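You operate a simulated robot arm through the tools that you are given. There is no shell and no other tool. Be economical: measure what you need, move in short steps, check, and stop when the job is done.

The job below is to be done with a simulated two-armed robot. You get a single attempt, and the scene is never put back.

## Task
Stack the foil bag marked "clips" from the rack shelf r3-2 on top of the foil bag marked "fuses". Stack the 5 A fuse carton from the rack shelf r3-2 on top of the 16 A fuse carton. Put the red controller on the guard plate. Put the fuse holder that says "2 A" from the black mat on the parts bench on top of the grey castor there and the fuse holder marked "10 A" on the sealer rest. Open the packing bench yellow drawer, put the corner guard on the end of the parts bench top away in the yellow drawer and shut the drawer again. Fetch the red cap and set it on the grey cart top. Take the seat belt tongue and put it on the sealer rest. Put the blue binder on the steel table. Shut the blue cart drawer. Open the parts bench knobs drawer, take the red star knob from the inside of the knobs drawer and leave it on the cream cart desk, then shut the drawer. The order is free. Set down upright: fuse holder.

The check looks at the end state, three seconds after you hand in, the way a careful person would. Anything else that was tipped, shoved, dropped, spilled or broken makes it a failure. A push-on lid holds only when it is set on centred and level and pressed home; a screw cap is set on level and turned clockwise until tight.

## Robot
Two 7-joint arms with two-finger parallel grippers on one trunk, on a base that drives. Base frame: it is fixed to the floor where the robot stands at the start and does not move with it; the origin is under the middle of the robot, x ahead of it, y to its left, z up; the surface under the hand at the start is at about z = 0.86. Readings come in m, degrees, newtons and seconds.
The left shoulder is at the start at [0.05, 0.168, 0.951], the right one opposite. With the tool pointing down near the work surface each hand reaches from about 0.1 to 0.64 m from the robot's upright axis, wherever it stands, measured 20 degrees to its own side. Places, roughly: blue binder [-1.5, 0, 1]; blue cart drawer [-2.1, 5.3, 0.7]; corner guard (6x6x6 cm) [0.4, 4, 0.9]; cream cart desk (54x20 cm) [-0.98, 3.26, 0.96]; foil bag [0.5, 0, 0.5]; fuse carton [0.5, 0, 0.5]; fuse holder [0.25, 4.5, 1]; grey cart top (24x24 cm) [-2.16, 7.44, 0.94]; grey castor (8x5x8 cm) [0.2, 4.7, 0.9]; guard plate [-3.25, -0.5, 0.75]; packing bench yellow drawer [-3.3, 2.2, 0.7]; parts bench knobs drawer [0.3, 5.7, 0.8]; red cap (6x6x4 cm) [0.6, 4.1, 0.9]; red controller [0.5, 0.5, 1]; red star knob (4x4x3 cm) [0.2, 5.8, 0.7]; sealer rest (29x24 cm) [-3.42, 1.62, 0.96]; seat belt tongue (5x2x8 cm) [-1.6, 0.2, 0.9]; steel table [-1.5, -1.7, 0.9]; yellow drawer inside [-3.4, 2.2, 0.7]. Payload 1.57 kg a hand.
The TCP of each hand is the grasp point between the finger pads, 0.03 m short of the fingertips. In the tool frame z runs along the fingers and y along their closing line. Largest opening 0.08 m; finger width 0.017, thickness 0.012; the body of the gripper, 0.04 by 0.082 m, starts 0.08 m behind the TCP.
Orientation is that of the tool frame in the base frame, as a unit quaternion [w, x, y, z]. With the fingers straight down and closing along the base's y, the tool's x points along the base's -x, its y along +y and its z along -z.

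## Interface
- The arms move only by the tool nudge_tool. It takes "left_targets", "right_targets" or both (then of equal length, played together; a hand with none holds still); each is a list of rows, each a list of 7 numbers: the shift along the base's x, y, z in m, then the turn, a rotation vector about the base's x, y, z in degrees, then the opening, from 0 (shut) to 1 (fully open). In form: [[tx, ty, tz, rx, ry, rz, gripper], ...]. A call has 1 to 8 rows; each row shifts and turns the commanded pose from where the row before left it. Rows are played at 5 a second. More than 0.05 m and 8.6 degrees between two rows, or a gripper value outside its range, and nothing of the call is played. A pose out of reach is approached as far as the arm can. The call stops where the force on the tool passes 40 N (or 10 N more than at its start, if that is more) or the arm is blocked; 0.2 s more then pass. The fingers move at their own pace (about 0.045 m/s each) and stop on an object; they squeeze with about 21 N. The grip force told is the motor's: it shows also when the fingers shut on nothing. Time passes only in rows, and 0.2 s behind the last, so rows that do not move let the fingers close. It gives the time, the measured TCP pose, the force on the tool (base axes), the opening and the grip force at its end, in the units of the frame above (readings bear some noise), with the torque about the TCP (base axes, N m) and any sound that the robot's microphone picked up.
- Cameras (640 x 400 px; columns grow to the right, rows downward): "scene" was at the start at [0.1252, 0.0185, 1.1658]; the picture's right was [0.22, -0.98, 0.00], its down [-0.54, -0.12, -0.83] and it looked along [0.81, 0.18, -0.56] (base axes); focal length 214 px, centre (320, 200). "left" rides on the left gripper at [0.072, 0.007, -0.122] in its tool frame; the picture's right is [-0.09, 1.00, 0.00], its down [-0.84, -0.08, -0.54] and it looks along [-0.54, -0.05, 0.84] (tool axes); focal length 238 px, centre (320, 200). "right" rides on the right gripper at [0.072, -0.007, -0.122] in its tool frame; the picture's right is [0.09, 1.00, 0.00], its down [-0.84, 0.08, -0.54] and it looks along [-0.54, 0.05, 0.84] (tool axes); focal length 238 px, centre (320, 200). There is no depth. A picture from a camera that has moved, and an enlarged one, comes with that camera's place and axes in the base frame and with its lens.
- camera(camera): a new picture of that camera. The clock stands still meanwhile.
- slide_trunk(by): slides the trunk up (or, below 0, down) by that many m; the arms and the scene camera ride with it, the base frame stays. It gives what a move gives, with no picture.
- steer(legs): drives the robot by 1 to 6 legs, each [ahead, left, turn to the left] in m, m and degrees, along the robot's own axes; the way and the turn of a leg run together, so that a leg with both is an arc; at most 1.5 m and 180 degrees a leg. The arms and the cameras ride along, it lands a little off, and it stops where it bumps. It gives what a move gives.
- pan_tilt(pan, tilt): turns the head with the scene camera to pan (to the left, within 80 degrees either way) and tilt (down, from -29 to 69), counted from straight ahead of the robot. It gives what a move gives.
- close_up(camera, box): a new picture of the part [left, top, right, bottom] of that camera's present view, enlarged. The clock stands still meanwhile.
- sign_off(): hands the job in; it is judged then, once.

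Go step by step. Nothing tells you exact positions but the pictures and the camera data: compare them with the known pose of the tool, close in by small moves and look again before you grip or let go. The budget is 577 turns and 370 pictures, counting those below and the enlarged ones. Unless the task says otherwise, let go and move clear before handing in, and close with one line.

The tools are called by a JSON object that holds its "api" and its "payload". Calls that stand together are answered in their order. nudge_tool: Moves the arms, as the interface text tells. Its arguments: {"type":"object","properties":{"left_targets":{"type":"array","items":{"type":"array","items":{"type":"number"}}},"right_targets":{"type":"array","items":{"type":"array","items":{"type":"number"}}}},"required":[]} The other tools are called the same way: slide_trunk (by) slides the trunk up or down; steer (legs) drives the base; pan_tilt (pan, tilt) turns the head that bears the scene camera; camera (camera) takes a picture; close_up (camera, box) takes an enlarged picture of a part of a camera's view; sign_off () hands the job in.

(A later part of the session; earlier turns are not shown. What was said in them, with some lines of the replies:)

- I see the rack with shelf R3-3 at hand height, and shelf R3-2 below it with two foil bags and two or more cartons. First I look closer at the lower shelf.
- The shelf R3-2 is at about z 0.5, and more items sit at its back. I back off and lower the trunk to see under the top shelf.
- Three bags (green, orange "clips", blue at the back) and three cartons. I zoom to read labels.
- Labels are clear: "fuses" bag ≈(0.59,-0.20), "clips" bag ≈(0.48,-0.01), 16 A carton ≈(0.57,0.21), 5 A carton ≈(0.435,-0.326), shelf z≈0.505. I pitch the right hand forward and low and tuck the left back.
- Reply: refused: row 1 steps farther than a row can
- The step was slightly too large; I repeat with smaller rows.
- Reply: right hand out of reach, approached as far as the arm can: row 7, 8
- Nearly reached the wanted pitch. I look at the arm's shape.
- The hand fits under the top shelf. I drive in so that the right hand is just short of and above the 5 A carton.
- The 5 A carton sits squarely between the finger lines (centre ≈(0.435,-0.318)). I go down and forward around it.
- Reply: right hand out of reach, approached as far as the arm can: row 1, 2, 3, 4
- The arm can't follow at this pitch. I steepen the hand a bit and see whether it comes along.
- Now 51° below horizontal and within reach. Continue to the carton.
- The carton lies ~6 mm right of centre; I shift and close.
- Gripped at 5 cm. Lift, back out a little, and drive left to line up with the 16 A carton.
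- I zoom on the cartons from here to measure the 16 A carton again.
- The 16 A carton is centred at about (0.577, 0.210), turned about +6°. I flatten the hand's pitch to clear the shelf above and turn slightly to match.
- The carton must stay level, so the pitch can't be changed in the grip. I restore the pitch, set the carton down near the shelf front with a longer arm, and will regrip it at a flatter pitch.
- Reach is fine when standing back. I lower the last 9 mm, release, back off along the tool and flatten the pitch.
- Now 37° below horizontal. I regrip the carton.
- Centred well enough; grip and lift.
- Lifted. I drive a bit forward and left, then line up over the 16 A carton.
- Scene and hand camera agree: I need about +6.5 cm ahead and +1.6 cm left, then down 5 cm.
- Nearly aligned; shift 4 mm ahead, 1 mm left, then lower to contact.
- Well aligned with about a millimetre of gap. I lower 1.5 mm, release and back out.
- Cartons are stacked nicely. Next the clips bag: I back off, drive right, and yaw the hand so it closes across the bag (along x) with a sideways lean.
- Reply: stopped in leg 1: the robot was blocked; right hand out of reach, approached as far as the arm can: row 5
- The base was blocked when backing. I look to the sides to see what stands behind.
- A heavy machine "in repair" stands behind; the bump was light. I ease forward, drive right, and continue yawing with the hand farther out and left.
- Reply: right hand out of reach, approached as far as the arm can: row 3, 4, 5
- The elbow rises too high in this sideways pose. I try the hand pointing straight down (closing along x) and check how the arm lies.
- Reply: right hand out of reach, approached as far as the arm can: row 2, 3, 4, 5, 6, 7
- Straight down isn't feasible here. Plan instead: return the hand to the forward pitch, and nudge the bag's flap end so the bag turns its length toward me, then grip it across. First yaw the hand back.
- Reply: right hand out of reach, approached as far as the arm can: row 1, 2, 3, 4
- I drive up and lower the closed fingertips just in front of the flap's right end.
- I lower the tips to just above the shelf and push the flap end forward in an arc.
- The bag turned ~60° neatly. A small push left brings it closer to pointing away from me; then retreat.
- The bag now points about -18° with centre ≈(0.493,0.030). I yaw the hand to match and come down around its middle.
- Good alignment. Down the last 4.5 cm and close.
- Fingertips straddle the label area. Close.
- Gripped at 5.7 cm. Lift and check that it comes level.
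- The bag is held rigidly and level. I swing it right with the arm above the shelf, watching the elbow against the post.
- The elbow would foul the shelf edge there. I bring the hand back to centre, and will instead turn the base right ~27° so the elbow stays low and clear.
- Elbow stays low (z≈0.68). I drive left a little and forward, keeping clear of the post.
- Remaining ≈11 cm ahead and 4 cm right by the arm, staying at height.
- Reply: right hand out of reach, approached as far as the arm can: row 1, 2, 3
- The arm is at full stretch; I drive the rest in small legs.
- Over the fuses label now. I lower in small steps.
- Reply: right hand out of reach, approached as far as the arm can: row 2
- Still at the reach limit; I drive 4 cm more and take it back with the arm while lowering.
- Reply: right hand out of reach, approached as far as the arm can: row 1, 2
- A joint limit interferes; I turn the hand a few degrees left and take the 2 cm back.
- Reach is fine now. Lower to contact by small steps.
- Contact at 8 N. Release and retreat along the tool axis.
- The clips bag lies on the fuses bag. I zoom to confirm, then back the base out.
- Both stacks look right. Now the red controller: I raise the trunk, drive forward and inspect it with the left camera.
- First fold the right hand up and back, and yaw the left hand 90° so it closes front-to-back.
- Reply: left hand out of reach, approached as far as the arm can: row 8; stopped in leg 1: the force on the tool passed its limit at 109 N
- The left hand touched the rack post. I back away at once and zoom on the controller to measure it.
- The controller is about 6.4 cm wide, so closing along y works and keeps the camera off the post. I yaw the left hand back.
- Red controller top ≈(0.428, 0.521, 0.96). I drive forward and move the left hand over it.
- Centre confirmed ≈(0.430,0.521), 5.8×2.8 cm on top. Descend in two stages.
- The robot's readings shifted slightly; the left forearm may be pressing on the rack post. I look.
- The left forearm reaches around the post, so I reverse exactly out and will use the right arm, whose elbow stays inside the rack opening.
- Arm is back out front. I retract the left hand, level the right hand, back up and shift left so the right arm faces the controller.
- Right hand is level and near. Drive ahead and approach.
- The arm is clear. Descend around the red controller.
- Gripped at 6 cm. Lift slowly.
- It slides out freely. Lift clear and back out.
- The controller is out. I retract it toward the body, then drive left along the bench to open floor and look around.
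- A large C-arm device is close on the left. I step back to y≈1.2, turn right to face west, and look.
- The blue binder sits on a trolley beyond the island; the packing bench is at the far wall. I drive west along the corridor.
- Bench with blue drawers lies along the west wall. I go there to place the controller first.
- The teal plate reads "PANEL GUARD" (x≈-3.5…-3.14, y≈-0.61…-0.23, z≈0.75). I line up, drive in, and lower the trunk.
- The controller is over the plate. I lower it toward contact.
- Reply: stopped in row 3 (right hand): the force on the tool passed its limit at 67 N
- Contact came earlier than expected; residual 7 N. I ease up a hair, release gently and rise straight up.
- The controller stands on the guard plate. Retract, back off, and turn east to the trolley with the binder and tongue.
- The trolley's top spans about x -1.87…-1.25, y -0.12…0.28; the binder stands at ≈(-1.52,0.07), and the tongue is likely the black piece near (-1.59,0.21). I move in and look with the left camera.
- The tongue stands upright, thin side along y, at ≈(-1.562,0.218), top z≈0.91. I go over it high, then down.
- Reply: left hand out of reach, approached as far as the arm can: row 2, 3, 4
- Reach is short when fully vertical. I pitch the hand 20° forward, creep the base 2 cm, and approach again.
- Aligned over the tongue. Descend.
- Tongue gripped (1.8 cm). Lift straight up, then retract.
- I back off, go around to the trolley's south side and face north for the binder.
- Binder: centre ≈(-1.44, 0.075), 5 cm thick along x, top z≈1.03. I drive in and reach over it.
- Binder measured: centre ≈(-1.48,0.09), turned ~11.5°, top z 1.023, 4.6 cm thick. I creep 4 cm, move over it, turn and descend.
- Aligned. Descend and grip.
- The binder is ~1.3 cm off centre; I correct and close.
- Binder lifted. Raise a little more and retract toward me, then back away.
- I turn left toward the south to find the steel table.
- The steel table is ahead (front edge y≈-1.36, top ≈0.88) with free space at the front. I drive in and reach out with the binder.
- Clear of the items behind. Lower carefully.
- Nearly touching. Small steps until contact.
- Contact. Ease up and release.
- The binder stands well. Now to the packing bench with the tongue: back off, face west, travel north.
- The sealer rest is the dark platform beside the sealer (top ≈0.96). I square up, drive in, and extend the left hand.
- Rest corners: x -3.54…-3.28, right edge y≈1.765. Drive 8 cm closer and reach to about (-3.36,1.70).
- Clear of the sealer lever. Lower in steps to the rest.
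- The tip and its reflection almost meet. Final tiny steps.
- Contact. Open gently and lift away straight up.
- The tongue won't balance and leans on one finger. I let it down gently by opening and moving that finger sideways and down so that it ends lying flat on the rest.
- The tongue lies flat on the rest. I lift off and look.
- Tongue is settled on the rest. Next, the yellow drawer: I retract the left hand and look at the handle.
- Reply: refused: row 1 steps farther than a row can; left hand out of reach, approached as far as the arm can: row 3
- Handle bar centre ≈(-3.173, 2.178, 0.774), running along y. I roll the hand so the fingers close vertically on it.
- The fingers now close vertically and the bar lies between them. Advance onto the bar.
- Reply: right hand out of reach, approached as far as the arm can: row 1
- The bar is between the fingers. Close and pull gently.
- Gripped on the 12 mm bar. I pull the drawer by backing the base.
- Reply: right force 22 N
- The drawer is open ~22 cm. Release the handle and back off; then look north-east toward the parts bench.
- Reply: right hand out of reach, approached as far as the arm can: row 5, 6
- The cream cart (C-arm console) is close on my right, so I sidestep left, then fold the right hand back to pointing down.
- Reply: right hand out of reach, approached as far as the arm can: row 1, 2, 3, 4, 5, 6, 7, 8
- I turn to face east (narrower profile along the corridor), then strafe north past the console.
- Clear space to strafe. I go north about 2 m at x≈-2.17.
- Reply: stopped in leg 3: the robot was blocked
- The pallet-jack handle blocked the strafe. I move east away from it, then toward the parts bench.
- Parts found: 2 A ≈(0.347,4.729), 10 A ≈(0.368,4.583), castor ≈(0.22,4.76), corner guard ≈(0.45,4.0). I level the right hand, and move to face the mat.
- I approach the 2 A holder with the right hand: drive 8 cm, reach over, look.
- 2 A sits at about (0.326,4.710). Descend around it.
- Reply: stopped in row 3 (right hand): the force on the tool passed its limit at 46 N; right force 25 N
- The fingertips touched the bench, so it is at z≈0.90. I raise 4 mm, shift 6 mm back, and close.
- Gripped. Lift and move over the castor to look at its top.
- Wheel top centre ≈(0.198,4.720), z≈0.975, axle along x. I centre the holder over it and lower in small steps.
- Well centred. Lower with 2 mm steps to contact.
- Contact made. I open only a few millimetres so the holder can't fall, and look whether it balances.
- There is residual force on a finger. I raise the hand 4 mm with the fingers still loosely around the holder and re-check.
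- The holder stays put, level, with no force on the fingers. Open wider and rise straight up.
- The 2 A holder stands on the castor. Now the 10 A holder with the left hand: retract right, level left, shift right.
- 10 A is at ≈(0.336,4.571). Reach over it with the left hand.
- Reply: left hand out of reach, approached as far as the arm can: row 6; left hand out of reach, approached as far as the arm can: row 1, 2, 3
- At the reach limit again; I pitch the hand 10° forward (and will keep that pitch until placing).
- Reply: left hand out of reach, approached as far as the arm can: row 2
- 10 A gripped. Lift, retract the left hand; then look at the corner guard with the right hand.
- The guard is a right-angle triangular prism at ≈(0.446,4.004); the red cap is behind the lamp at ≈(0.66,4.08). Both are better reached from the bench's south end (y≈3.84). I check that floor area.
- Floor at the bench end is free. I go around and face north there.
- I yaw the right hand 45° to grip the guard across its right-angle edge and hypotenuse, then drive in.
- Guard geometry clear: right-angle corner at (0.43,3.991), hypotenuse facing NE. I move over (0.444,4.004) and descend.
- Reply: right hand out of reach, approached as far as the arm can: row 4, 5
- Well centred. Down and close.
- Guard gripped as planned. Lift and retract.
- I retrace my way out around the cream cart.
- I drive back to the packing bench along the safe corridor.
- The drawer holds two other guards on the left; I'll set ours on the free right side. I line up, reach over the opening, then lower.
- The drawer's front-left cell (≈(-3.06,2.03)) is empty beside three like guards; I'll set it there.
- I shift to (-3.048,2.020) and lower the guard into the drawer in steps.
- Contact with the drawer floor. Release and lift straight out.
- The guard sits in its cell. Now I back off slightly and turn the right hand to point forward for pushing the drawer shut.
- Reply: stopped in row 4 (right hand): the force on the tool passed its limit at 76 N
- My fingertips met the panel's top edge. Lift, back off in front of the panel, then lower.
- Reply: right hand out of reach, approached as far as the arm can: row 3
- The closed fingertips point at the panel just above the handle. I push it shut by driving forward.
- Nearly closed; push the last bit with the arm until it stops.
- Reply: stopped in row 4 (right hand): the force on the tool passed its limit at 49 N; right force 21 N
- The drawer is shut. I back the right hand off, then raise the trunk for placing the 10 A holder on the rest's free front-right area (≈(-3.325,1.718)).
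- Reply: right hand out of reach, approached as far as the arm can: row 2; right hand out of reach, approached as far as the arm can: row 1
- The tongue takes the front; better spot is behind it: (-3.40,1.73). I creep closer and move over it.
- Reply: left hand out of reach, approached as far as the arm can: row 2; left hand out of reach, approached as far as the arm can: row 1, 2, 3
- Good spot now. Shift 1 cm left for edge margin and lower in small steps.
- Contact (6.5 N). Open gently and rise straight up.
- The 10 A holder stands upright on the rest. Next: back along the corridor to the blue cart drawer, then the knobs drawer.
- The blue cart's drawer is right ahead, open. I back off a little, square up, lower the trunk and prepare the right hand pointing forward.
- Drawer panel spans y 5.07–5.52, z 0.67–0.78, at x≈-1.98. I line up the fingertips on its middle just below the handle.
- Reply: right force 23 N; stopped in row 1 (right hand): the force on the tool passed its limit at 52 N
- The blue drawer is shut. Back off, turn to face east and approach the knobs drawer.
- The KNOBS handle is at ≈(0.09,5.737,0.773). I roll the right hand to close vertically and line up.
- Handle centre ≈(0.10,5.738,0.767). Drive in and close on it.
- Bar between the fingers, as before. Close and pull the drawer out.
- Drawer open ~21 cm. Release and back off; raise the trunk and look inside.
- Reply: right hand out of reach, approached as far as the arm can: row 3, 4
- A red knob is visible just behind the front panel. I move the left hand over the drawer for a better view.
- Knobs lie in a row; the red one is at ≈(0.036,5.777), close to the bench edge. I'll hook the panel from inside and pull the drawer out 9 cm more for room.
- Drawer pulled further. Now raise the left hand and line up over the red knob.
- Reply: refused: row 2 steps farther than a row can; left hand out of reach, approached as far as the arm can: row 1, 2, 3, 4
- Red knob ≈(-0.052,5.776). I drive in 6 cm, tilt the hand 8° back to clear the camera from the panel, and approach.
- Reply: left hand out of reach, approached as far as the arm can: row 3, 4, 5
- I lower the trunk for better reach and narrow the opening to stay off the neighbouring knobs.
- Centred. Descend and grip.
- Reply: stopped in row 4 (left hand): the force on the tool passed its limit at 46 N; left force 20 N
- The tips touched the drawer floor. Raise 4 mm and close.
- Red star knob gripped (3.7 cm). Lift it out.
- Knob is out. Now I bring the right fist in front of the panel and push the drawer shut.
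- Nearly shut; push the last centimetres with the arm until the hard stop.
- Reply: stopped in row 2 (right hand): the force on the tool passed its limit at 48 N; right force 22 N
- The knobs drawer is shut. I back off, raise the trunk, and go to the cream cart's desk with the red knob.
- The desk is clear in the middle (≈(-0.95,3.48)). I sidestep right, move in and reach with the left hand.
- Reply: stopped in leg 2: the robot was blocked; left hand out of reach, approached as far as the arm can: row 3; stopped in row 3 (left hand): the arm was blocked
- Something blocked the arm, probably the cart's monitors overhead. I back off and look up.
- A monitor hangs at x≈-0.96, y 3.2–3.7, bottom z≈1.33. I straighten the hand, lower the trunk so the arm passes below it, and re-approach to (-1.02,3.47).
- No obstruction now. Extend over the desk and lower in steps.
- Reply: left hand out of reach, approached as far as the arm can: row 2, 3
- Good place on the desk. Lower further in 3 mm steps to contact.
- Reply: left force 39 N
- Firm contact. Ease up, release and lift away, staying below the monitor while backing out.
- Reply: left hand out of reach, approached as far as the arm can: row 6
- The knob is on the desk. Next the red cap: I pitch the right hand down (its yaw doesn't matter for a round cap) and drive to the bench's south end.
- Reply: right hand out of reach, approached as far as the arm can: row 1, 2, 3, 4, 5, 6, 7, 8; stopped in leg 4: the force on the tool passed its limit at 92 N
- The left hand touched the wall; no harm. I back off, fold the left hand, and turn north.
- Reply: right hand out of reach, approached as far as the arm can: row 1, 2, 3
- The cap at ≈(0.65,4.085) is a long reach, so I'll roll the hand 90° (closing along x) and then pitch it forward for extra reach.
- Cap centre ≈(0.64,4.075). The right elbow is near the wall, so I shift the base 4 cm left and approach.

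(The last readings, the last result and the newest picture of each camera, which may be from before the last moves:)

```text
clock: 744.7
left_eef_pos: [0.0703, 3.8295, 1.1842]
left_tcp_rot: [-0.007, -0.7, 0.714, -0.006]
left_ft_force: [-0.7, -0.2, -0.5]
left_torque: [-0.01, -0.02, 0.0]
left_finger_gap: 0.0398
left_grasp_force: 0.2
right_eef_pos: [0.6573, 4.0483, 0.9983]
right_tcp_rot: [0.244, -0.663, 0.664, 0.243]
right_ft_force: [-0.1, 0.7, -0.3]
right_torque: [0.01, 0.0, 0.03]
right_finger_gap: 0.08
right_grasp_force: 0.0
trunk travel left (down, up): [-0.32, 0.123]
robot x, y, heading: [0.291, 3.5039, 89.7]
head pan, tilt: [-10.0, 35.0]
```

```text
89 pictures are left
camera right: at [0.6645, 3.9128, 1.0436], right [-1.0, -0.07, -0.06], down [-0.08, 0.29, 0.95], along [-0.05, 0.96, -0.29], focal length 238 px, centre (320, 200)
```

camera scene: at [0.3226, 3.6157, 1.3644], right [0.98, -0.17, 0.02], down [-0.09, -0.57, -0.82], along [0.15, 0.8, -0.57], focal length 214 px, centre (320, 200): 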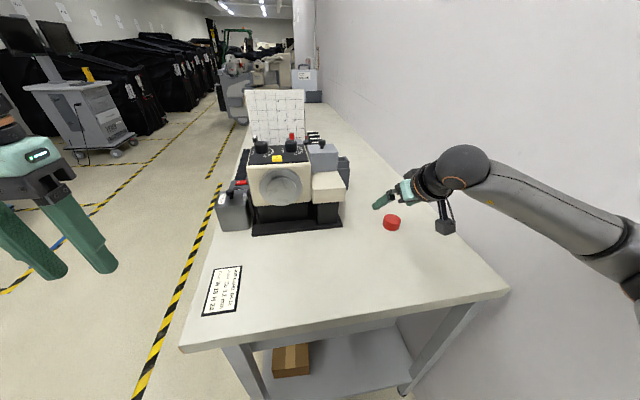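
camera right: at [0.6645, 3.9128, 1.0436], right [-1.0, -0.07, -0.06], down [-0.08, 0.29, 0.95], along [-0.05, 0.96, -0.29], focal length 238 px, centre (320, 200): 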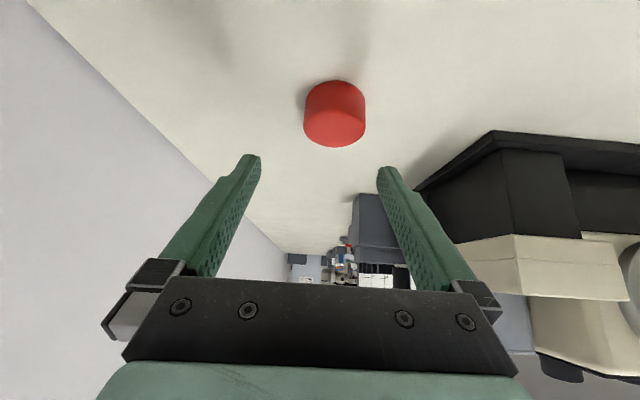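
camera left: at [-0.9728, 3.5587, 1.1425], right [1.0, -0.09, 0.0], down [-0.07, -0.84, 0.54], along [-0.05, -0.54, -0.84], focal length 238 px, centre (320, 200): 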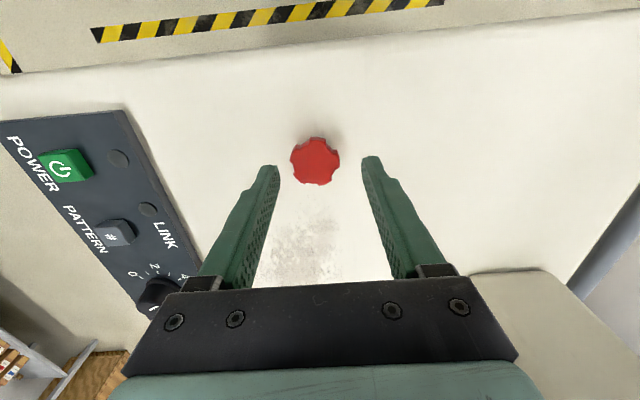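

{"api": "nudge_tool", "payload": {"right_targets": [[-0.01, 0.004, -0.02, 0, 0, 0, 1], [0, 0.008, -0.02, 0, 0, 0, 1], [0, 0.008, -0.014, 0, 0, 0, 1]]}}

{"api": "camera", "payload": {"camera": "right"}}

```text
clock: 745.5
left_eef_pos: [0.0706, 3.8302, 1.1831]
left_tcp_rot: [-0.006, -0.701, 0.713, -0.005]
left_ft_force: [0.3, 0.3, 0.2]
left_torque: [-0.01, -0.02, 0.0]
left_finger_gap: 0.04
left_grasp_force: 0.2
right_eef_pos: [0.6477, 4.0656, 0.9426]
right_tcp_rot: [0.244, -0.663, 0.665, 0.242]
right_ft_force: [0.8, 0.0, -0.2]
right_torque: [0.03, 0.04, 0.0]
right_finger_gap: 0.0797
right_grasp_force: 0.0
trunk travel left (down, up): [-0.32, 0.123]
robot x, y, heading: [0.2905, 3.5035, 89.8]
head pan, tilt: [-10.0, 35.0]
```

```text
88 pictures are left
camera right: at [0.6533, 3.9324, 0.9887], right [-1.0, -0.07, -0.06], down [-0.08, 0.29, 0.95], along [-0.05, 0.96, -0.29], focal length 238 px, centre (320, 200)
```

right: 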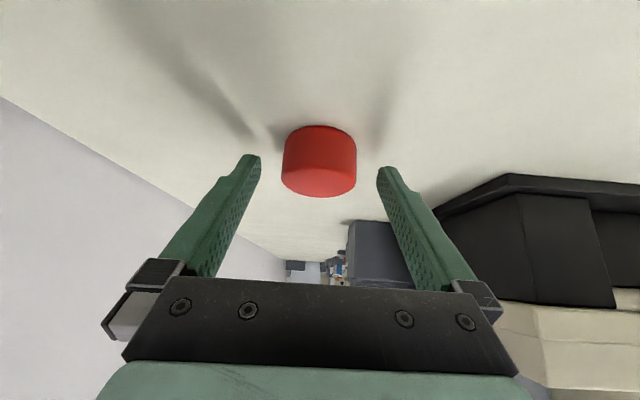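

The cap is still ~2 cm ahead of the pads; advance horizontally and close.

{"api": "nudge_tool", "payload": {"right_targets": [[0, 0.012, -0.002, 0, 0, 0, 1], [0, 0.01, -0.002, 0, 0, 0, 1], [0, 0, 0, 0, 0, 0, 0.5], [0, 0, 0, 0, 0, 0, 0], [0, 0, 0, 0, 0, 0, 0], [0, 0, 0, 0, 0, 0, 0]]}}

{"api": "camera", "payload": {"camera": "right"}}

```text
clock: 746.9
left_eef_pos: [0.0699, 3.8293, 1.1826]
left_tcp_rot: [-0.008, -0.701, 0.714, -0.006]
left_ft_force: [0.8, -0.4, -0.2]
left_torque: [0.0, 0.0, -0.05]
left_finger_gap: 0.0401
left_grasp_force: 0.0
right_eef_pos: [0.646, 4.0887, 0.9379]
right_tcp_rot: [0.244, -0.663, 0.665, 0.243]
right_ft_force: [0.0, -0.9, -0.4]
right_torque: [-0.01, 0.02, 0.0]
right_finger_gap: 0.048
right_grasp_force: 21.0
trunk travel left (down, up): [-0.32, 0.123]
robot x, y, heading: [0.2901, 3.507, 89.6]
head pan, tilt: [-10.0, 35.0]
```

```text
87 pictures are left
camera right: at [0.6532, 3.9548, 0.9844], right [-1.0, -0.07, -0.06], down [-0.08, 0.29, 0.95], along [-0.05, 0.96, -0.29], focal length 238 px, centre (320, 200)
```

right: 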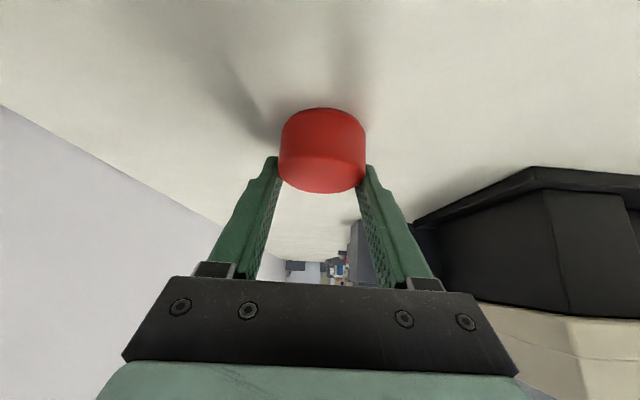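

The grip is on a chord (4.8 cm of 6). I open, advance 1.5 cm more and close again.

{"api": "nudge_tool", "payload": {"right_targets": [[0, 0, 0, 0, 0, 0, 1], [0, 0, 0, 0, 0, 0, 1], [0, 0, 0, 0, 0, 0, 1], [0, 0.01, 0, 0, 0, 0, 1], [0, 0.01, -0.001, 0, 0, 0, 1]]}}

{"api": "camera", "payload": {"camera": "right"}}

```text
clock: 748.1
left_eef_pos: [0.0699, 3.8289, 1.1831]
left_tcp_rot: [-0.007, -0.7, 0.714, -0.006]
left_ft_force: [0.1, 0.7, 0.1]
left_torque: [-0.01, -0.04, -0.04]
left_finger_gap: 0.0402
left_grasp_force: 0.0
right_eef_pos: [0.644, 4.1084, 0.9362]
right_tcp_rot: [0.245, -0.663, 0.665, 0.242]
right_ft_force: [-0.5, 0.2, -0.7]
right_torque: [0.0, -0.01, 0.01]
right_finger_gap: 0.0803
right_grasp_force: 0.1
trunk travel left (down, up): [-0.32, 0.123]
robot x, y, heading: [0.2906, 3.5015, 89.8]
head pan, tilt: [-10.0, 35.0]
```

```text
86 pictures are left
camera right: at [0.6521, 3.975, 0.9833], right [-1.0, -0.07, -0.06], down [-0.08, 0.29, 0.95], along [-0.05, 0.96, -0.29], focal length 238 px, centre (320, 200)
```

right: 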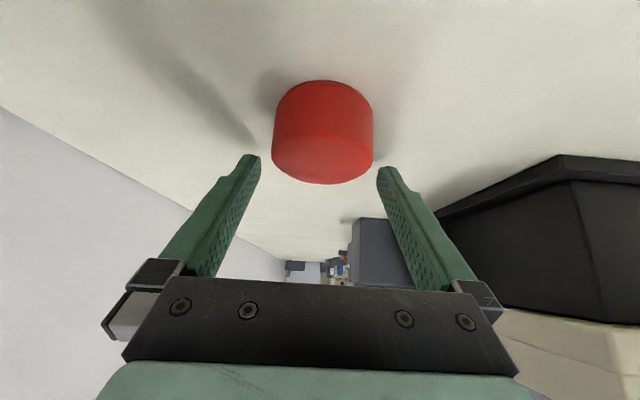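

Recomputing, the cap is only 4.8 cm across, so the earlier grip was right. I move back 2 cm and close again.

{"api": "nudge_tool", "payload": {"right_targets": [[0, -0.012, 0.0, 0, 0, 0, 1], [0, -0.01, 0.0, 0, 0, 0, 1], [0, 0, 0, 0, 0, 0, 0.5], [0, 0, 0, 0, 0, 0, 0], [0, 0, 0, 0, 0, 0, 0], [0, 0, 0, 0, 0, 0, 0]]}}

{"api": "nudge_tool", "payload": {"right_targets": [[0, 0, 0.02, 0, 0, 0, 0], [0, 0, 0.03, 0, 0, 0, 0]]}}

{"api": "camera", "payload": {"camera": "right"}}

```text
clock: 749.5
left_eef_pos: [0.07, 3.8293, 1.1836]
left_tcp_rot: [-0.007, -0.701, 0.713, -0.006]
left_ft_force: [0.2, 0.7, 0.2]
left_torque: [-0.01, 0.02, 0.02]
left_finger_gap: 0.04
left_grasp_force: 0.1
right_eef_pos: [0.6462, 4.0865, 0.9382]
right_tcp_rot: [0.243, -0.663, 0.665, 0.244]
right_ft_force: [0.1, -0.1, -0.4]
right_torque: [0.02, -0.01, 0.04]
right_finger_gap: 0.0487
right_grasp_force: 21.1
trunk travel left (down, up): [-0.32, 0.123]
robot x, y, heading: [0.2906, 3.5056, 89.7]
head pan, tilt: [-10.0, 35.0]
```

```text
clock: 750.1
left_eef_pos: [0.0707, 3.8285, 1.1835]
left_tcp_rot: [-0.007, -0.7, 0.714, -0.005]
left_ft_force: [-0.4, 0.0, -0.2]
left_torque: [0.0, 0.0, 0.01]
left_finger_gap: 0.0401
left_grasp_force: 0.0
right_eef_pos: [0.6462, 4.0879, 0.9871]
right_tcp_rot: [0.244, -0.663, 0.665, 0.243]
right_ft_force: [-0.3, 0.0, 0.2]
right_torque: [-0.03, -0.02, 0.01]
right_finger_gap: 0.0482
right_grasp_force: 21.1
trunk travel left (down, up): [-0.32, 0.123]
robot x, y, heading: [0.2884, 3.5084, 89.8]
head pan, tilt: [-10.0, 35.0]
```

```text
85 pictures are left
camera right: at [0.6526, 3.9534, 1.0332], right [-1.0, -0.07, -0.06], down [-0.08, 0.29, 0.95], along [-0.05, 0.96, -0.29], focal length 238 px, centre (320, 200)
```

right: 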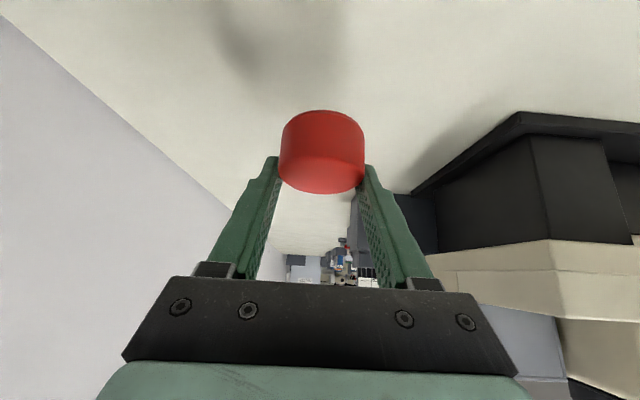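

The cap is held. Retract and leave the bench end.

{"api": "nudge_tool", "payload": {"right_targets": [[0, 0, 0.045, 0, 0, 0, 0], [-0.02, -0.02, 0.04, 0, 0, 0, 0], [-0.03, -0.03, 0.02, 0, 0, 0, 0], [-0.035, -0.035, 0, 0, 0, 0, 0], [-0.035, -0.035, 0, 0, 0, 0, 0]]}}

{"api": "steer", "payload": {"legs": [[-0.3, 0, 0], [0, 0, -89.7], [-0.6, 0, 0], [0, 1.0, 0]]}}

{"api": "steer", "payload": {"legs": [[-0.45, 0, 0], [0, 0, 90]]}}

{"api": "pan_tilt", "payload": {"pan": 15, "tilt": 18}}

{"api": "camera", "payload": {"camera": "scene"}}

```text
clock: 751.3
left_eef_pos: [0.0701, 3.8281, 1.185]
left_tcp_rot: [-0.006, -0.7, 0.714, -0.006]
left_ft_force: [0.2, -1.0, 0.0]
left_torque: [0.02, -0.02, 0.02]
left_finger_gap: 0.04
left_grasp_force: 0.1
right_eef_pos: [0.527, 3.9665, 1.094]
right_tcp_rot: [0.245, -0.662, 0.665, 0.242]
right_ft_force: [-0.2, 0.2, -0.8]
right_torque: [-0.03, -0.03, -0.02]
right_finger_gap: 0.0482
right_grasp_force: 21.0
trunk travel left (down, up): [-0.32, 0.123]
robot x, y, heading: [0.2904, 3.5063, 89.7]
head pan, tilt: [-10.0, 35.0]
```

```text
clock: 768.6
left_eef_pos: [-0.0243, 4.4044, 1.1839]
left_tcp_rot: [-0.009, -0.014, 1.0, 0.0]
left_ft_force: [-0.4, -1.1, 0.2]
left_torque: [0.02, -0.06, 0.01]
left_finger_gap: 0.0397
left_grasp_force: 0.1
right_eef_pos: [0.1362, 3.9544, 1.0935]
right_tcp_rot: [0.344, -0.021, 0.939, 0.008]
right_ft_force: [-0.7, 0.1, 0.0]
right_torque: [0.01, 0.02, -0.02]
right_finger_gap: 0.0487
right_grasp_force: 20.7
trunk travel left (down, up): [-0.32, 0.123]
robot x, y, heading: [-0.3376, 4.1698, 2.3]
head pan, tilt: [-10.0, 35.0]
```

```text
clock: 775.2
left_eef_pos: [-1.0196, 4.4695, 1.1844]
left_tcp_rot: [0.006, 0.71, -0.704, 0.005]
left_ft_force: [-0.9, 0.5, 0.4]
left_torque: [-0.03, -0.01, 0.0]
left_finger_gap: 0.0402
left_grasp_force: 0.0
right_eef_pos: [-0.5666, 4.6201, 1.0946]
right_tcp_rot: [-0.241, 0.672, -0.656, -0.246]
right_ft_force: [-0.1, 0.1, -0.3]
right_torque: [-0.02, 0.01, -0.01]
right_finger_gap: 0.0484
right_grasp_force: 21.3
trunk travel left (down, up): [-0.32, 0.123]
robot x, y, heading: [-0.7905, 4.1513, 91.3]
head pan, tilt: [-10.0, 35.0]
```

```text
clock: 776.1
left_eef_pos: [-1.02, 4.4695, 1.1837]
left_tcp_rot: [0.007, 0.71, -0.704, 0.005]
left_ft_force: [-0.3, -0.6, -0.6]
left_torque: [-0.03, -0.02, 0.0]
left_finger_gap: 0.0396
left_grasp_force: 0.0
right_eef_pos: [-0.5665, 4.6196, 1.0925]
right_tcp_rot: [-0.241, 0.672, -0.656, -0.246]
right_ft_force: [-0.3, -0.3, -0.1]
right_torque: [-0.02, 0.06, -0.01]
right_finger_gap: 0.0482
right_grasp_force: 21.3
trunk travel left (down, up): [-0.32, 0.123]
robot x, y, heading: [-0.7903, 4.1528, 91.3]
head pan, tilt: [15.0, 18.0]
```

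```text
84 pictures are left
camera scene: at [-0.8192, 4.2805, 1.3913], right [0.96, 0.28, 0.0], down [0.09, -0.3, -0.95], along [-0.27, 0.91, -0.31], focal length 214 px, centre (320, 200)
```

scene: 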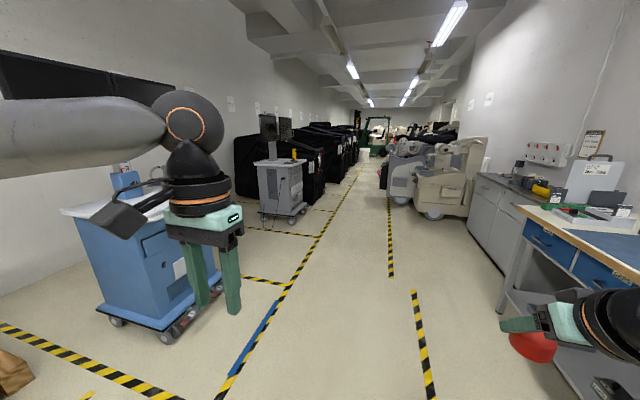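

The grey cart stands ahead-left at about (-2.1,7.4). I drive north and turn to face it.

{"api": "steer", "payload": {"legs": [[1.5, 0, -1.3], [1.5, 0, 0], [0, 0, 90]]}}

{"api": "pan_tilt", "payload": {"pan": 0, "tilt": 22}}

{"api": "camera", "payload": {"camera": "scene"}}

```text
clock: 794.5
left_eef_pos: [-1.1388, 6.926, 1.1838]
left_tcp_rot: [0.001, 0.999, 0.031, 0.01]
left_ft_force: [-0.9, -0.1, -0.5]
left_torque: [0.0, -0.01, 0.01]
left_finger_gap: 0.04
left_grasp_force: 0.0
right_eef_pos: [-1.3127, 7.369, 1.0932]
right_tcp_rot: [0.014, 0.938, 0.038, -0.345]
right_ft_force: [-0.1, 0.3, 0.0]
right_torque: [-0.01, 0.03, -0.03]
right_finger_gap: 0.0483
right_grasp_force: 21.4
trunk travel left (down, up): [-0.32, 0.123]
robot x, y, heading: [-0.8317, 7.1729, -175.5]
head pan, tilt: [15.0, 18.0]
```

```text
clock: 795.3
left_eef_pos: [-1.1374, 6.9256, 1.1844]
left_tcp_rot: [0.001, 0.999, 0.032, 0.01]
left_ft_force: [-0.4, 0.0, -0.3]
left_torque: [0.0, -0.03, -0.01]
left_finger_gap: 0.0399
left_grasp_force: 0.1
right_eef_pos: [-1.3127, 7.3692, 1.0939]
right_tcp_rot: [0.014, 0.938, 0.038, -0.344]
right_ft_force: [0.1, -0.2, 0.2]
right_torque: [-0.02, -0.02, -0.05]
right_finger_gap: 0.0483
right_grasp_force: 21.0
trunk travel left (down, up): [-0.32, 0.123]
robot x, y, heading: [-0.8352, 7.1726, -175.1]
head pan, tilt: [0.0, 22.0]
```

```text
83 pictures are left
camera scene: at [-0.9663, 7.1603, 1.3849], right [-0.08, 1.0, 0.0], down [0.37, 0.03, -0.93], along [-0.92, -0.07, -0.37], focal length 214 px, centre (320, 200)
```

scene: 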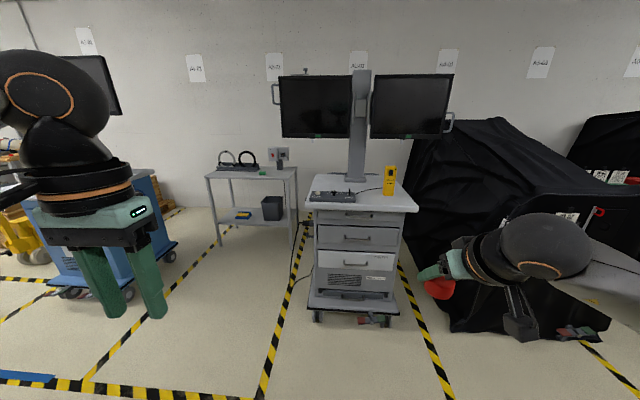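

{"api": "close_up", "payload": {"camera": "scene", "box": [290, 150, 440, 230]}}

```text
4.27 times, centred on (365, 190) of scene
camera zoom: at [-0.9663, 7.1603, 1.3849], right [-0.08, 1.0, 0.0], down [0.37, 0.03, -0.93], along [-0.92, -0.07, -0.37], focal length 915 px, centre (128, 243)
```

zoom: 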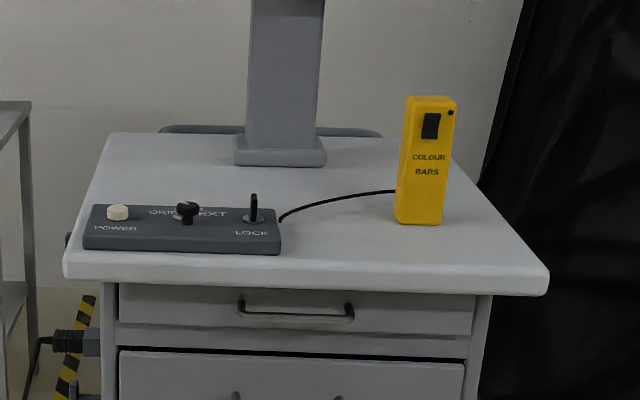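

Free spot on the cart top: ≈(-2.09,7.38), beside the yellow box. I drive in with the cap held high.

{"api": "steer", "payload": {"legs": [[0, 0, -4.9], [0.66, 0.03, 0]]}}

{"api": "camera", "payload": {"camera": "right"}}

{"api": "camera", "payload": {"camera": "scene"}}

```text
clock: 799.5
left_eef_pos: [-1.8228, 6.9201, 1.1838]
left_tcp_rot: [0.0, 1.0, -0.006, 0.009]
left_ft_force: [0.5, 1.2, 0.0]
left_torque: [-0.02, 0.0, 0.02]
left_finger_gap: 0.04
left_grasp_force: 0.1
right_eef_pos: [-1.962, 7.3745, 1.0921]
right_tcp_rot: [0.001, 0.939, 0.002, -0.345]
right_ft_force: [0.0, 0.5, -0.2]
right_torque: [-0.01, -0.02, -0.01]
right_finger_gap: 0.0482
right_grasp_force: 21.5
trunk travel left (down, up): [-0.32, 0.123]
robot x, y, heading: [-1.496, 7.143, -179.7]
head pan, tilt: [0.0, 22.0]
```

```text
81 pictures are left
camera right: at [-1.8285, 7.3828, 1.1396], right [0.07, -1.0, -0.06], down [-0.29, -0.08, 0.95], along [-0.95, -0.05, -0.29], focal length 238 px, centre (320, 200)
```

right: 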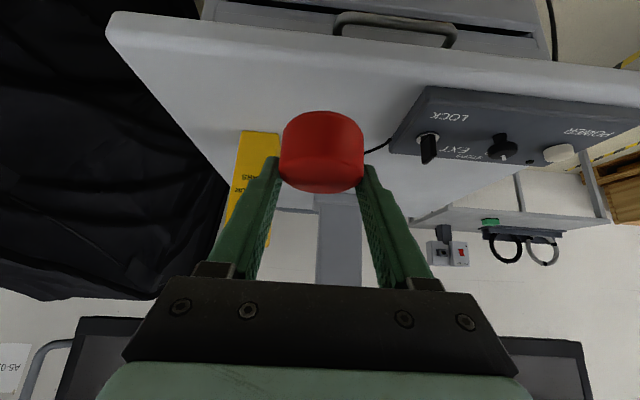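

```text
80 pictures are left
camera scene: at [-1.6335, 7.1407, 1.3848], right [0.0, 1.0, 0.0], down [0.37, 0.0, -0.93], along [-0.93, 0.0, -0.37], focal length 214 px, centre (320, 200)
```

scene: 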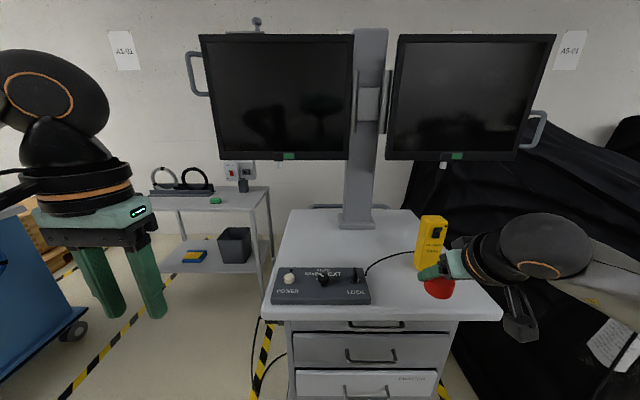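

{"api": "nudge_tool", "payload": {"right_targets": [[-0.045, -0.002, -0.01, 0, 0, 0, 0], [-0.045, -0.002, -0.01, 0, 0, 0, 0], [-0.045, 0, -0.015, 0, 0, 0, 0], [0, 0, -0.03, 0, 0, 0, 0]]}}

{"api": "camera", "payload": {"camera": "right"}}

{"api": "close_up", "payload": {"camera": "scene", "box": [340, 190, 540, 330]}}

```text
clock: 800.5
left_eef_pos: [-1.8229, 6.9201, 1.1839]
left_tcp_rot: [0.002, 1.0, -0.007, 0.009]
left_ft_force: [0.3, 0.9, 0.8]
left_torque: [0.02, -0.02, 0.01]
left_finger_gap: 0.0401
left_grasp_force: 0.1
right_eef_pos: [-2.0971, 7.3709, 1.0273]
right_tcp_rot: [0.0, 0.939, 0.003, -0.344]
right_ft_force: [-0.7, 0.3, 0.3]
right_torque: [0.03, -0.01, -0.03]
right_finger_gap: 0.0484
right_grasp_force: 21.2
trunk travel left (down, up): [-0.32, 0.123]
robot x, y, heading: [-1.497, 7.1416, -179.4]
head pan, tilt: [0.0, 22.0]
```

```text
79 pictures are left
camera right: at [-1.9623, 7.3788, 1.0733], right [0.07, -1.0, -0.06], down [-0.29, -0.08, 0.95], along [-0.96, -0.05, -0.29], focal length 238 px, centre (320, 200)
```

right: 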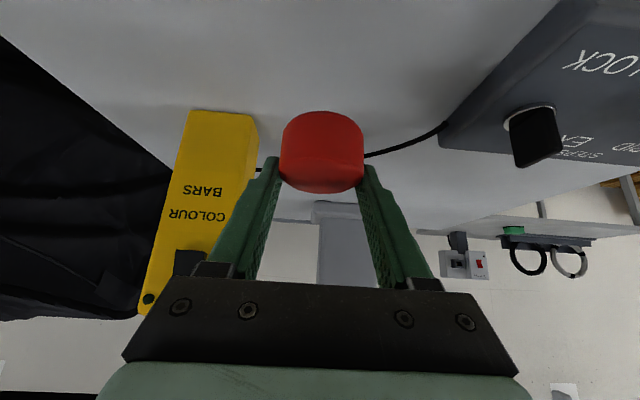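

```text
2.86 times, centred on (440, 260) of scene
camera zoom: at [-1.6331, 7.141, 1.3849], right [0.0, 1.0, 0.0], down [0.37, 0.0, -0.93], along [-0.93, 0.0, -0.37], focal length 613 px, centre (-23, 29)
```

zoom: 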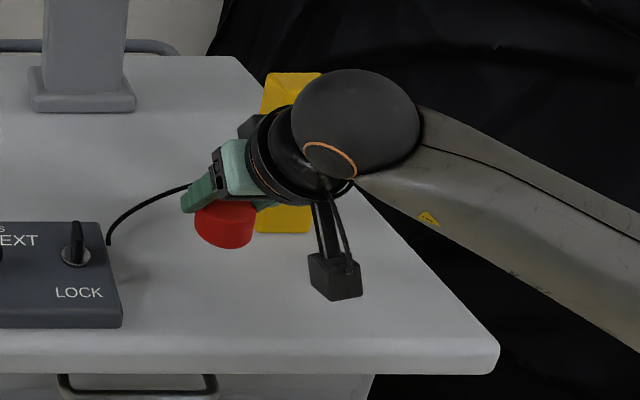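

Clear of the cable and box. Lower in steps.

{"api": "nudge_tool", "payload": {"right_targets": [[0, 0, -0.02, 0, 0, 0, 0], [0, 0, -0.01, 0, 0, 0, 0], [0, 0, -0.006, 0, 0, 0, 0], [0, 0, -0.004, 0, 0, 0, 0]]}}

{"api": "camera", "payload": {"camera": "right"}}

```text
clock: 801.5
left_eef_pos: [-1.8222, 6.9202, 1.184]
left_tcp_rot: [0.0, 1.0, -0.006, 0.008]
left_ft_force: [-0.9, 0.2, 0.2]
left_torque: [0.01, 0.01, 0.04]
left_finger_gap: 0.0399
left_grasp_force: 0.1
right_eef_pos: [-2.0964, 7.3711, 0.9895]
right_tcp_rot: [0.001, 0.939, 0.002, -0.345]
right_ft_force: [0.0, 0.5, 0.5]
right_torque: [-0.01, -0.01, 0.02]
right_finger_gap: 0.0484
right_grasp_force: 20.7
trunk travel left (down, up): [-0.32, 0.123]
robot x, y, heading: [-1.5008, 7.1445, -179.6]
head pan, tilt: [0.0, 22.0]
```

```text
77 pictures are left
camera right: at [-1.9631, 7.3782, 1.0344], right [0.07, -1.0, -0.06], down [-0.29, -0.08, 0.95], along [-0.95, -0.05, -0.29], focal length 238 px, centre (320, 200)
```

right: 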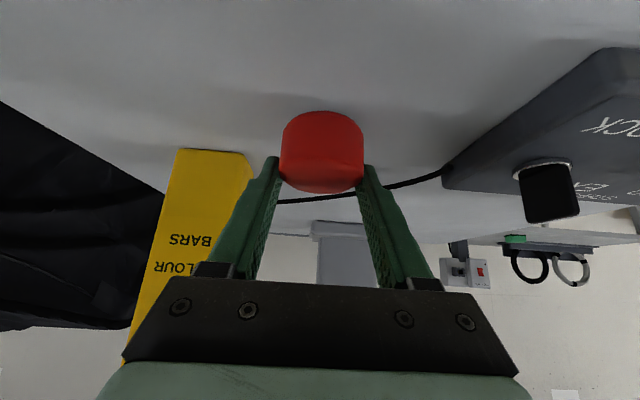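

{"api": "nudge_tool", "payload": {"right_targets": [[0, 0, -0.003, 0, 0, 0, 0], [0, 0, -0.003, 0, 0, 0, 0], [0, 0, -0.002, 0, 0, 0, 0], [0, 0, -0.002, 0, 0, 0, 0]]}}

```text
clock: 802.5
left_eef_pos: [-1.8225, 6.9199, 1.1836]
left_tcp_rot: [0.0, 1.0, -0.006, 0.008]
left_ft_force: [-0.1, -0.6, 0.6]
left_torque: [0.02, 0.01, -0.03]
left_finger_gap: 0.0402
left_grasp_force: 0.1
right_eef_pos: [-2.0977, 7.3719, 0.9781]
right_tcp_rot: [0.0, 0.938, 0.001, -0.345]
right_ft_force: [0.3, 1.0, 3.0]
right_torque: [-0.01, -0.02, 0.02]
right_finger_gap: 0.0485
right_grasp_force: 21.1
trunk travel left (down, up): [-0.32, 0.123]
robot x, y, heading: [-1.4991, 7.1408, -179.9]
head pan, tilt: [0.0, 22.0]
```

Light contact. Release and retreat along the tool axis.

{"api": "nudge_tool", "payload": {"right_targets": [[0, 0, -0.001, 0, 0, 0, 0.5], [0, 0, 0, 0, 0, 0, 0.8], [0, 0, 0, 0, 0, 0, 0.85], [0, 0, 0, 0, 0, 0, 0.85], [0.02, 0, 0.024, 0, 0, 0, 0.85], [0.03, 0, 0.036, 0, 0, 0, 0.85], [0.035, 0, 0.03, 0, 0, 0, 0.85]]}}

{"api": "camera", "payload": {"camera": "right"}}

{"api": "steer", "payload": {"legs": [[-0.4, 0, 0]]}}

{"api": "camera", "payload": {"camera": "scene"}}

```text
clock: 804.1
left_eef_pos: [-1.8216, 6.92, 1.1848]
left_tcp_rot: [0.001, 1.0, -0.006, 0.009]
left_ft_force: [-0.4, 0.3, 0.5]
left_torque: [-0.01, 0.01, 0.03]
left_finger_gap: 0.0402
left_grasp_force: 0.0
right_eef_pos: [-2.0121, 7.3699, 1.0672]
right_tcp_rot: [-0.001, 0.939, 0.002, -0.345]
right_ft_force: [0.3, -0.3, 0.5]
right_torque: [0.01, 0.01, 0.0]
right_finger_gap: 0.0683
right_grasp_force: 0.1
trunk travel left (down, up): [-0.32, 0.123]
robot x, y, heading: [-1.4988, 7.1396, -179.8]
head pan, tilt: [0.0, 22.0]
```

```text
76 pictures are left
camera right: at [-1.8768, 7.3768, 1.1141], right [0.07, -1.0, -0.06], down [-0.29, -0.08, 0.95], along [-0.95, -0.05, -0.29], focal length 238 px, centre (320, 200)
```

right: 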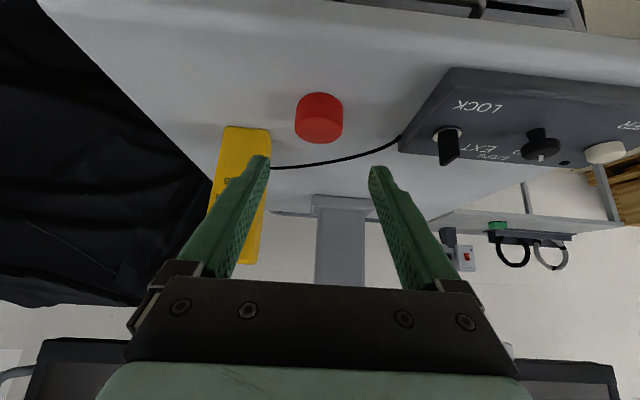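

```text
clock: 806.6
left_eef_pos: [-1.4228, 6.9232, 1.1833]
left_tcp_rot: [0.001, 1.0, -0.012, 0.009]
left_ft_force: [0.3, -0.1, 0.1]
left_torque: [0.01, 0.0, 0.02]
left_finger_gap: 0.0399
left_grasp_force: 0.1
right_eef_pos: [-1.6075, 7.3752, 1.0682]
right_tcp_rot: [-0.001, 0.939, -0.003, -0.345]
right_ft_force: [0.4, 0.7, -0.4]
right_torque: [-0.01, 0.02, -0.01]
right_finger_gap: 0.0681
right_grasp_force: 0.0
trunk travel left (down, up): [-0.32, 0.123]
robot x, y, heading: [-1.0982, 7.1405, 179.8]
head pan, tilt: [0.0, 22.0]
```

```text
75 pictures are left
camera scene: at [-1.2315, 7.1412, 1.385], right [0.01, 1.0, 0.0], down [0.37, 0.0, -0.93], along [-0.93, 0.01, -0.37], focal length 214 px, centre (320, 200)
```

scene: 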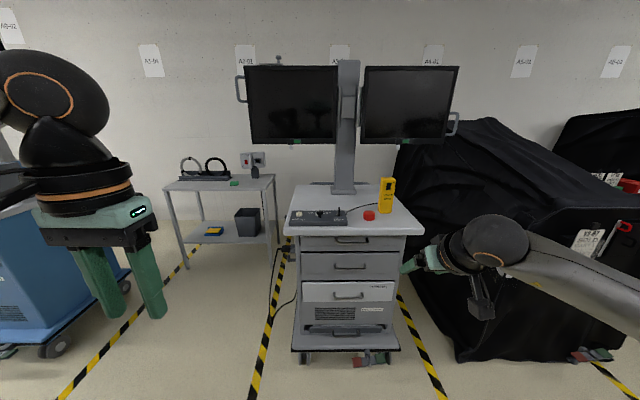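

The cap is set on the grey cart. Before handing in I re-check the 2 A holder on the castor.

{"api": "steer", "payload": {"legs": [[-0.25, 0, 0], [0, 0, 90], [1.5, 0, 0], [0.65, 0, 0], [0, 0, 90]]}}

{"api": "pan_tilt", "payload": {"pan": 0, "tilt": 25}}

{"api": "camera", "payload": {"camera": "scene"}}

```text
clock: 826.5
left_eef_pos: [-0.6369, 5.1554, 1.1844]
left_tcp_rot: [-0.009, 0.011, 1.0, 0.001]
left_ft_force: [-0.6, 0.0, -0.2]
left_torque: [0.02, -0.03, -0.01]
left_finger_gap: 0.04
left_grasp_force: 0.0
right_eef_pos: [-0.4522, 4.7038, 1.0679]
right_tcp_rot: [0.345, 0.003, 0.939, -0.001]
right_ft_force: [0.2, -0.8, 0.2]
right_torque: [0.01, 0.0, -0.03]
right_finger_gap: 0.0681
right_grasp_force: 0.1
trunk travel left (down, up): [-0.32, 0.123]
robot x, y, heading: [-0.962, 4.9349, -0.3]
head pan, tilt: [0.0, 22.0]
```

```text
clock: 827.2
left_eef_pos: [-0.6354, 5.1555, 1.1841]
left_tcp_rot: [-0.009, 0.011, 1.0, 0.001]
left_ft_force: [-0.5, -0.9, 0.0]
left_torque: [-0.04, 0.0, -0.01]
left_finger_gap: 0.04
left_grasp_force: 0.0
right_eef_pos: [-0.4512, 4.7029, 1.0678]
right_tcp_rot: [0.344, 0.003, 0.939, -0.001]
right_ft_force: [0.2, -0.3, 0.3]
right_torque: [-0.01, 0.01, 0.02]
right_finger_gap: 0.068
right_grasp_force: 0.0
trunk travel left (down, up): [-0.32, 0.123]
robot x, y, heading: [-0.9593, 4.9353, -0.3]
head pan, tilt: [0.0, 25.0]
```

```text
74 pictures are left
camera scene: at [-0.8309, 4.9345, 1.3801], right [-0.01, -1.0, 0.0], down [-0.42, 0.0, -0.91], along [0.91, -0.01, -0.42], focal length 214 px, centre (320, 200)
```

scene: 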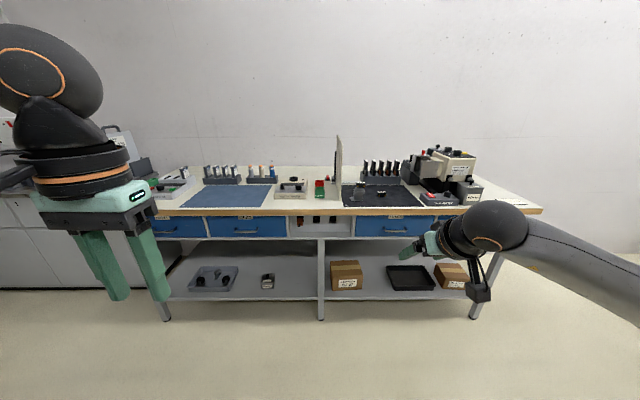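

{"api": "close_up", "payload": {"camera": "scene", "box": [330, 160, 430, 220]}}

{"api": "close_up", "payload": {"camera": "scene", "box": [140, 180, 360, 250]}}

```text
6.40 times, centred on (380, 190) of scene
camera zoom: at [-0.8309, 4.9345, 1.3801], right [-0.01, -1.0, 0.0], down [-0.42, 0.0, -0.91], along [0.91, -0.01, -0.42], focal length 1373 px, centre (-64, 264)
```

zoom: 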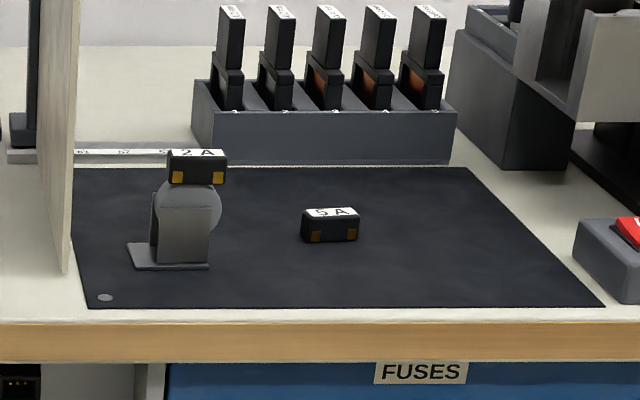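

```text
2.91 times, centred on (250, 215) of scene
camera zoom: at [-0.8309, 4.9345, 1.3801], right [-0.01, -1.0, 0.0], down [-0.42, 0.0, -0.91], along [0.91, -0.01, -0.42], focal length 624 px, centre (524, 156)
```

zoom: 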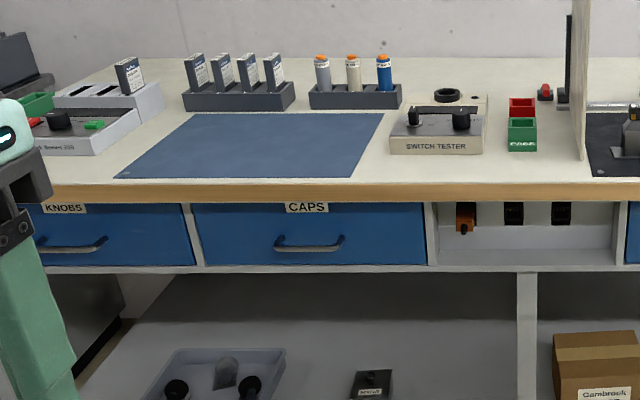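

The 2 A holder is steady and drawers are shut. One last look toward the rack to confirm the stacks.

{"api": "steer", "payload": {"legs": [[0, -0.75, 0], [0.6, 0, 0], [0, -0.9, 0]]}}

{"api": "pan_tilt", "payload": {"pan": -75, "tilt": 12}}

{"api": "camera", "payload": {"camera": "scene"}}

```text
clock: 845.0
left_eef_pos: [-0.0464, 3.4946, 1.1837]
left_tcp_rot: [-0.009, 0.012, 1.0, 0.0]
left_ft_force: [0.1, -0.9, -0.2]
left_torque: [-0.01, -0.01, 0.04]
left_finger_gap: 0.0399
left_grasp_force: 0.1
right_eef_pos: [0.138, 3.043, 1.0669]
right_tcp_rot: [0.344, 0.005, 0.939, -0.002]
right_ft_force: [0.3, -0.3, 0.2]
right_torque: [-0.02, -0.03, 0.0]
right_finger_gap: 0.0682
right_grasp_force: 0.1
trunk travel left (down, up): [-0.32, 0.123]
robot x, y, heading: [-0.3718, 3.2763, -0.6]
head pan, tilt: [0.0, 25.0]
```

```text
clock: 846.5
left_eef_pos: [-0.0467, 3.4934, 1.1846]
left_tcp_rot: [-0.009, 0.012, 1.0, 0.001]
left_ft_force: [0.1, 0.1, -0.3]
left_torque: [0.03, -0.02, -0.02]
left_finger_gap: 0.0401
left_grasp_force: 0.0
right_eef_pos: [0.1379, 3.0417, 1.0688]
right_tcp_rot: [0.344, 0.004, 0.939, -0.002]
right_ft_force: [0.4, 0.0, 0.9]
right_torque: [-0.01, -0.04, 0.01]
right_finger_gap: 0.0681
right_grasp_force: 0.1
trunk travel left (down, up): [-0.32, 0.123]
robot x, y, heading: [-0.3684, 3.2755, -0.7]
head pan, tilt: [-75.0, 12.0]
```

```text
71 pictures are left
camera scene: at [-0.31, 3.1851, 1.4012], right [-0.97, -0.25, 0.0], down [-0.05, 0.2, -0.98], along [0.25, -0.95, -0.21], focal length 214 px, centre (320, 200)
```

scene: 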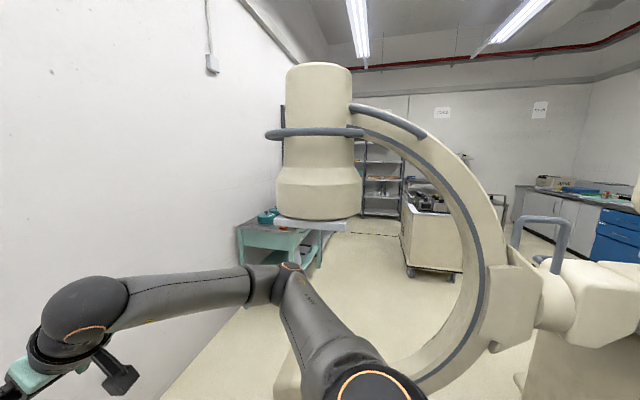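

The C-arm blocks my view of the rack from here. Both stacks showed in place in an earlier picture, taken after my last contact with the rack. Hands are empty and clear, so I hand in.

{"api": "sign_off", "payload": {}}

```text
The job is handed in.
```

Everything on the list is done and handed in, but I could not re-check the two stacks on the rack at the very end because the C-arm blocked the view. The seat belt tongue would not stand on its edge, so it lies flat on the sealer rest. A few times the arm or base bumped fixed equipment: the rack post, the in-repair machine, the pallet jack, the cart monitor and the wall. I saw nothing displaced.
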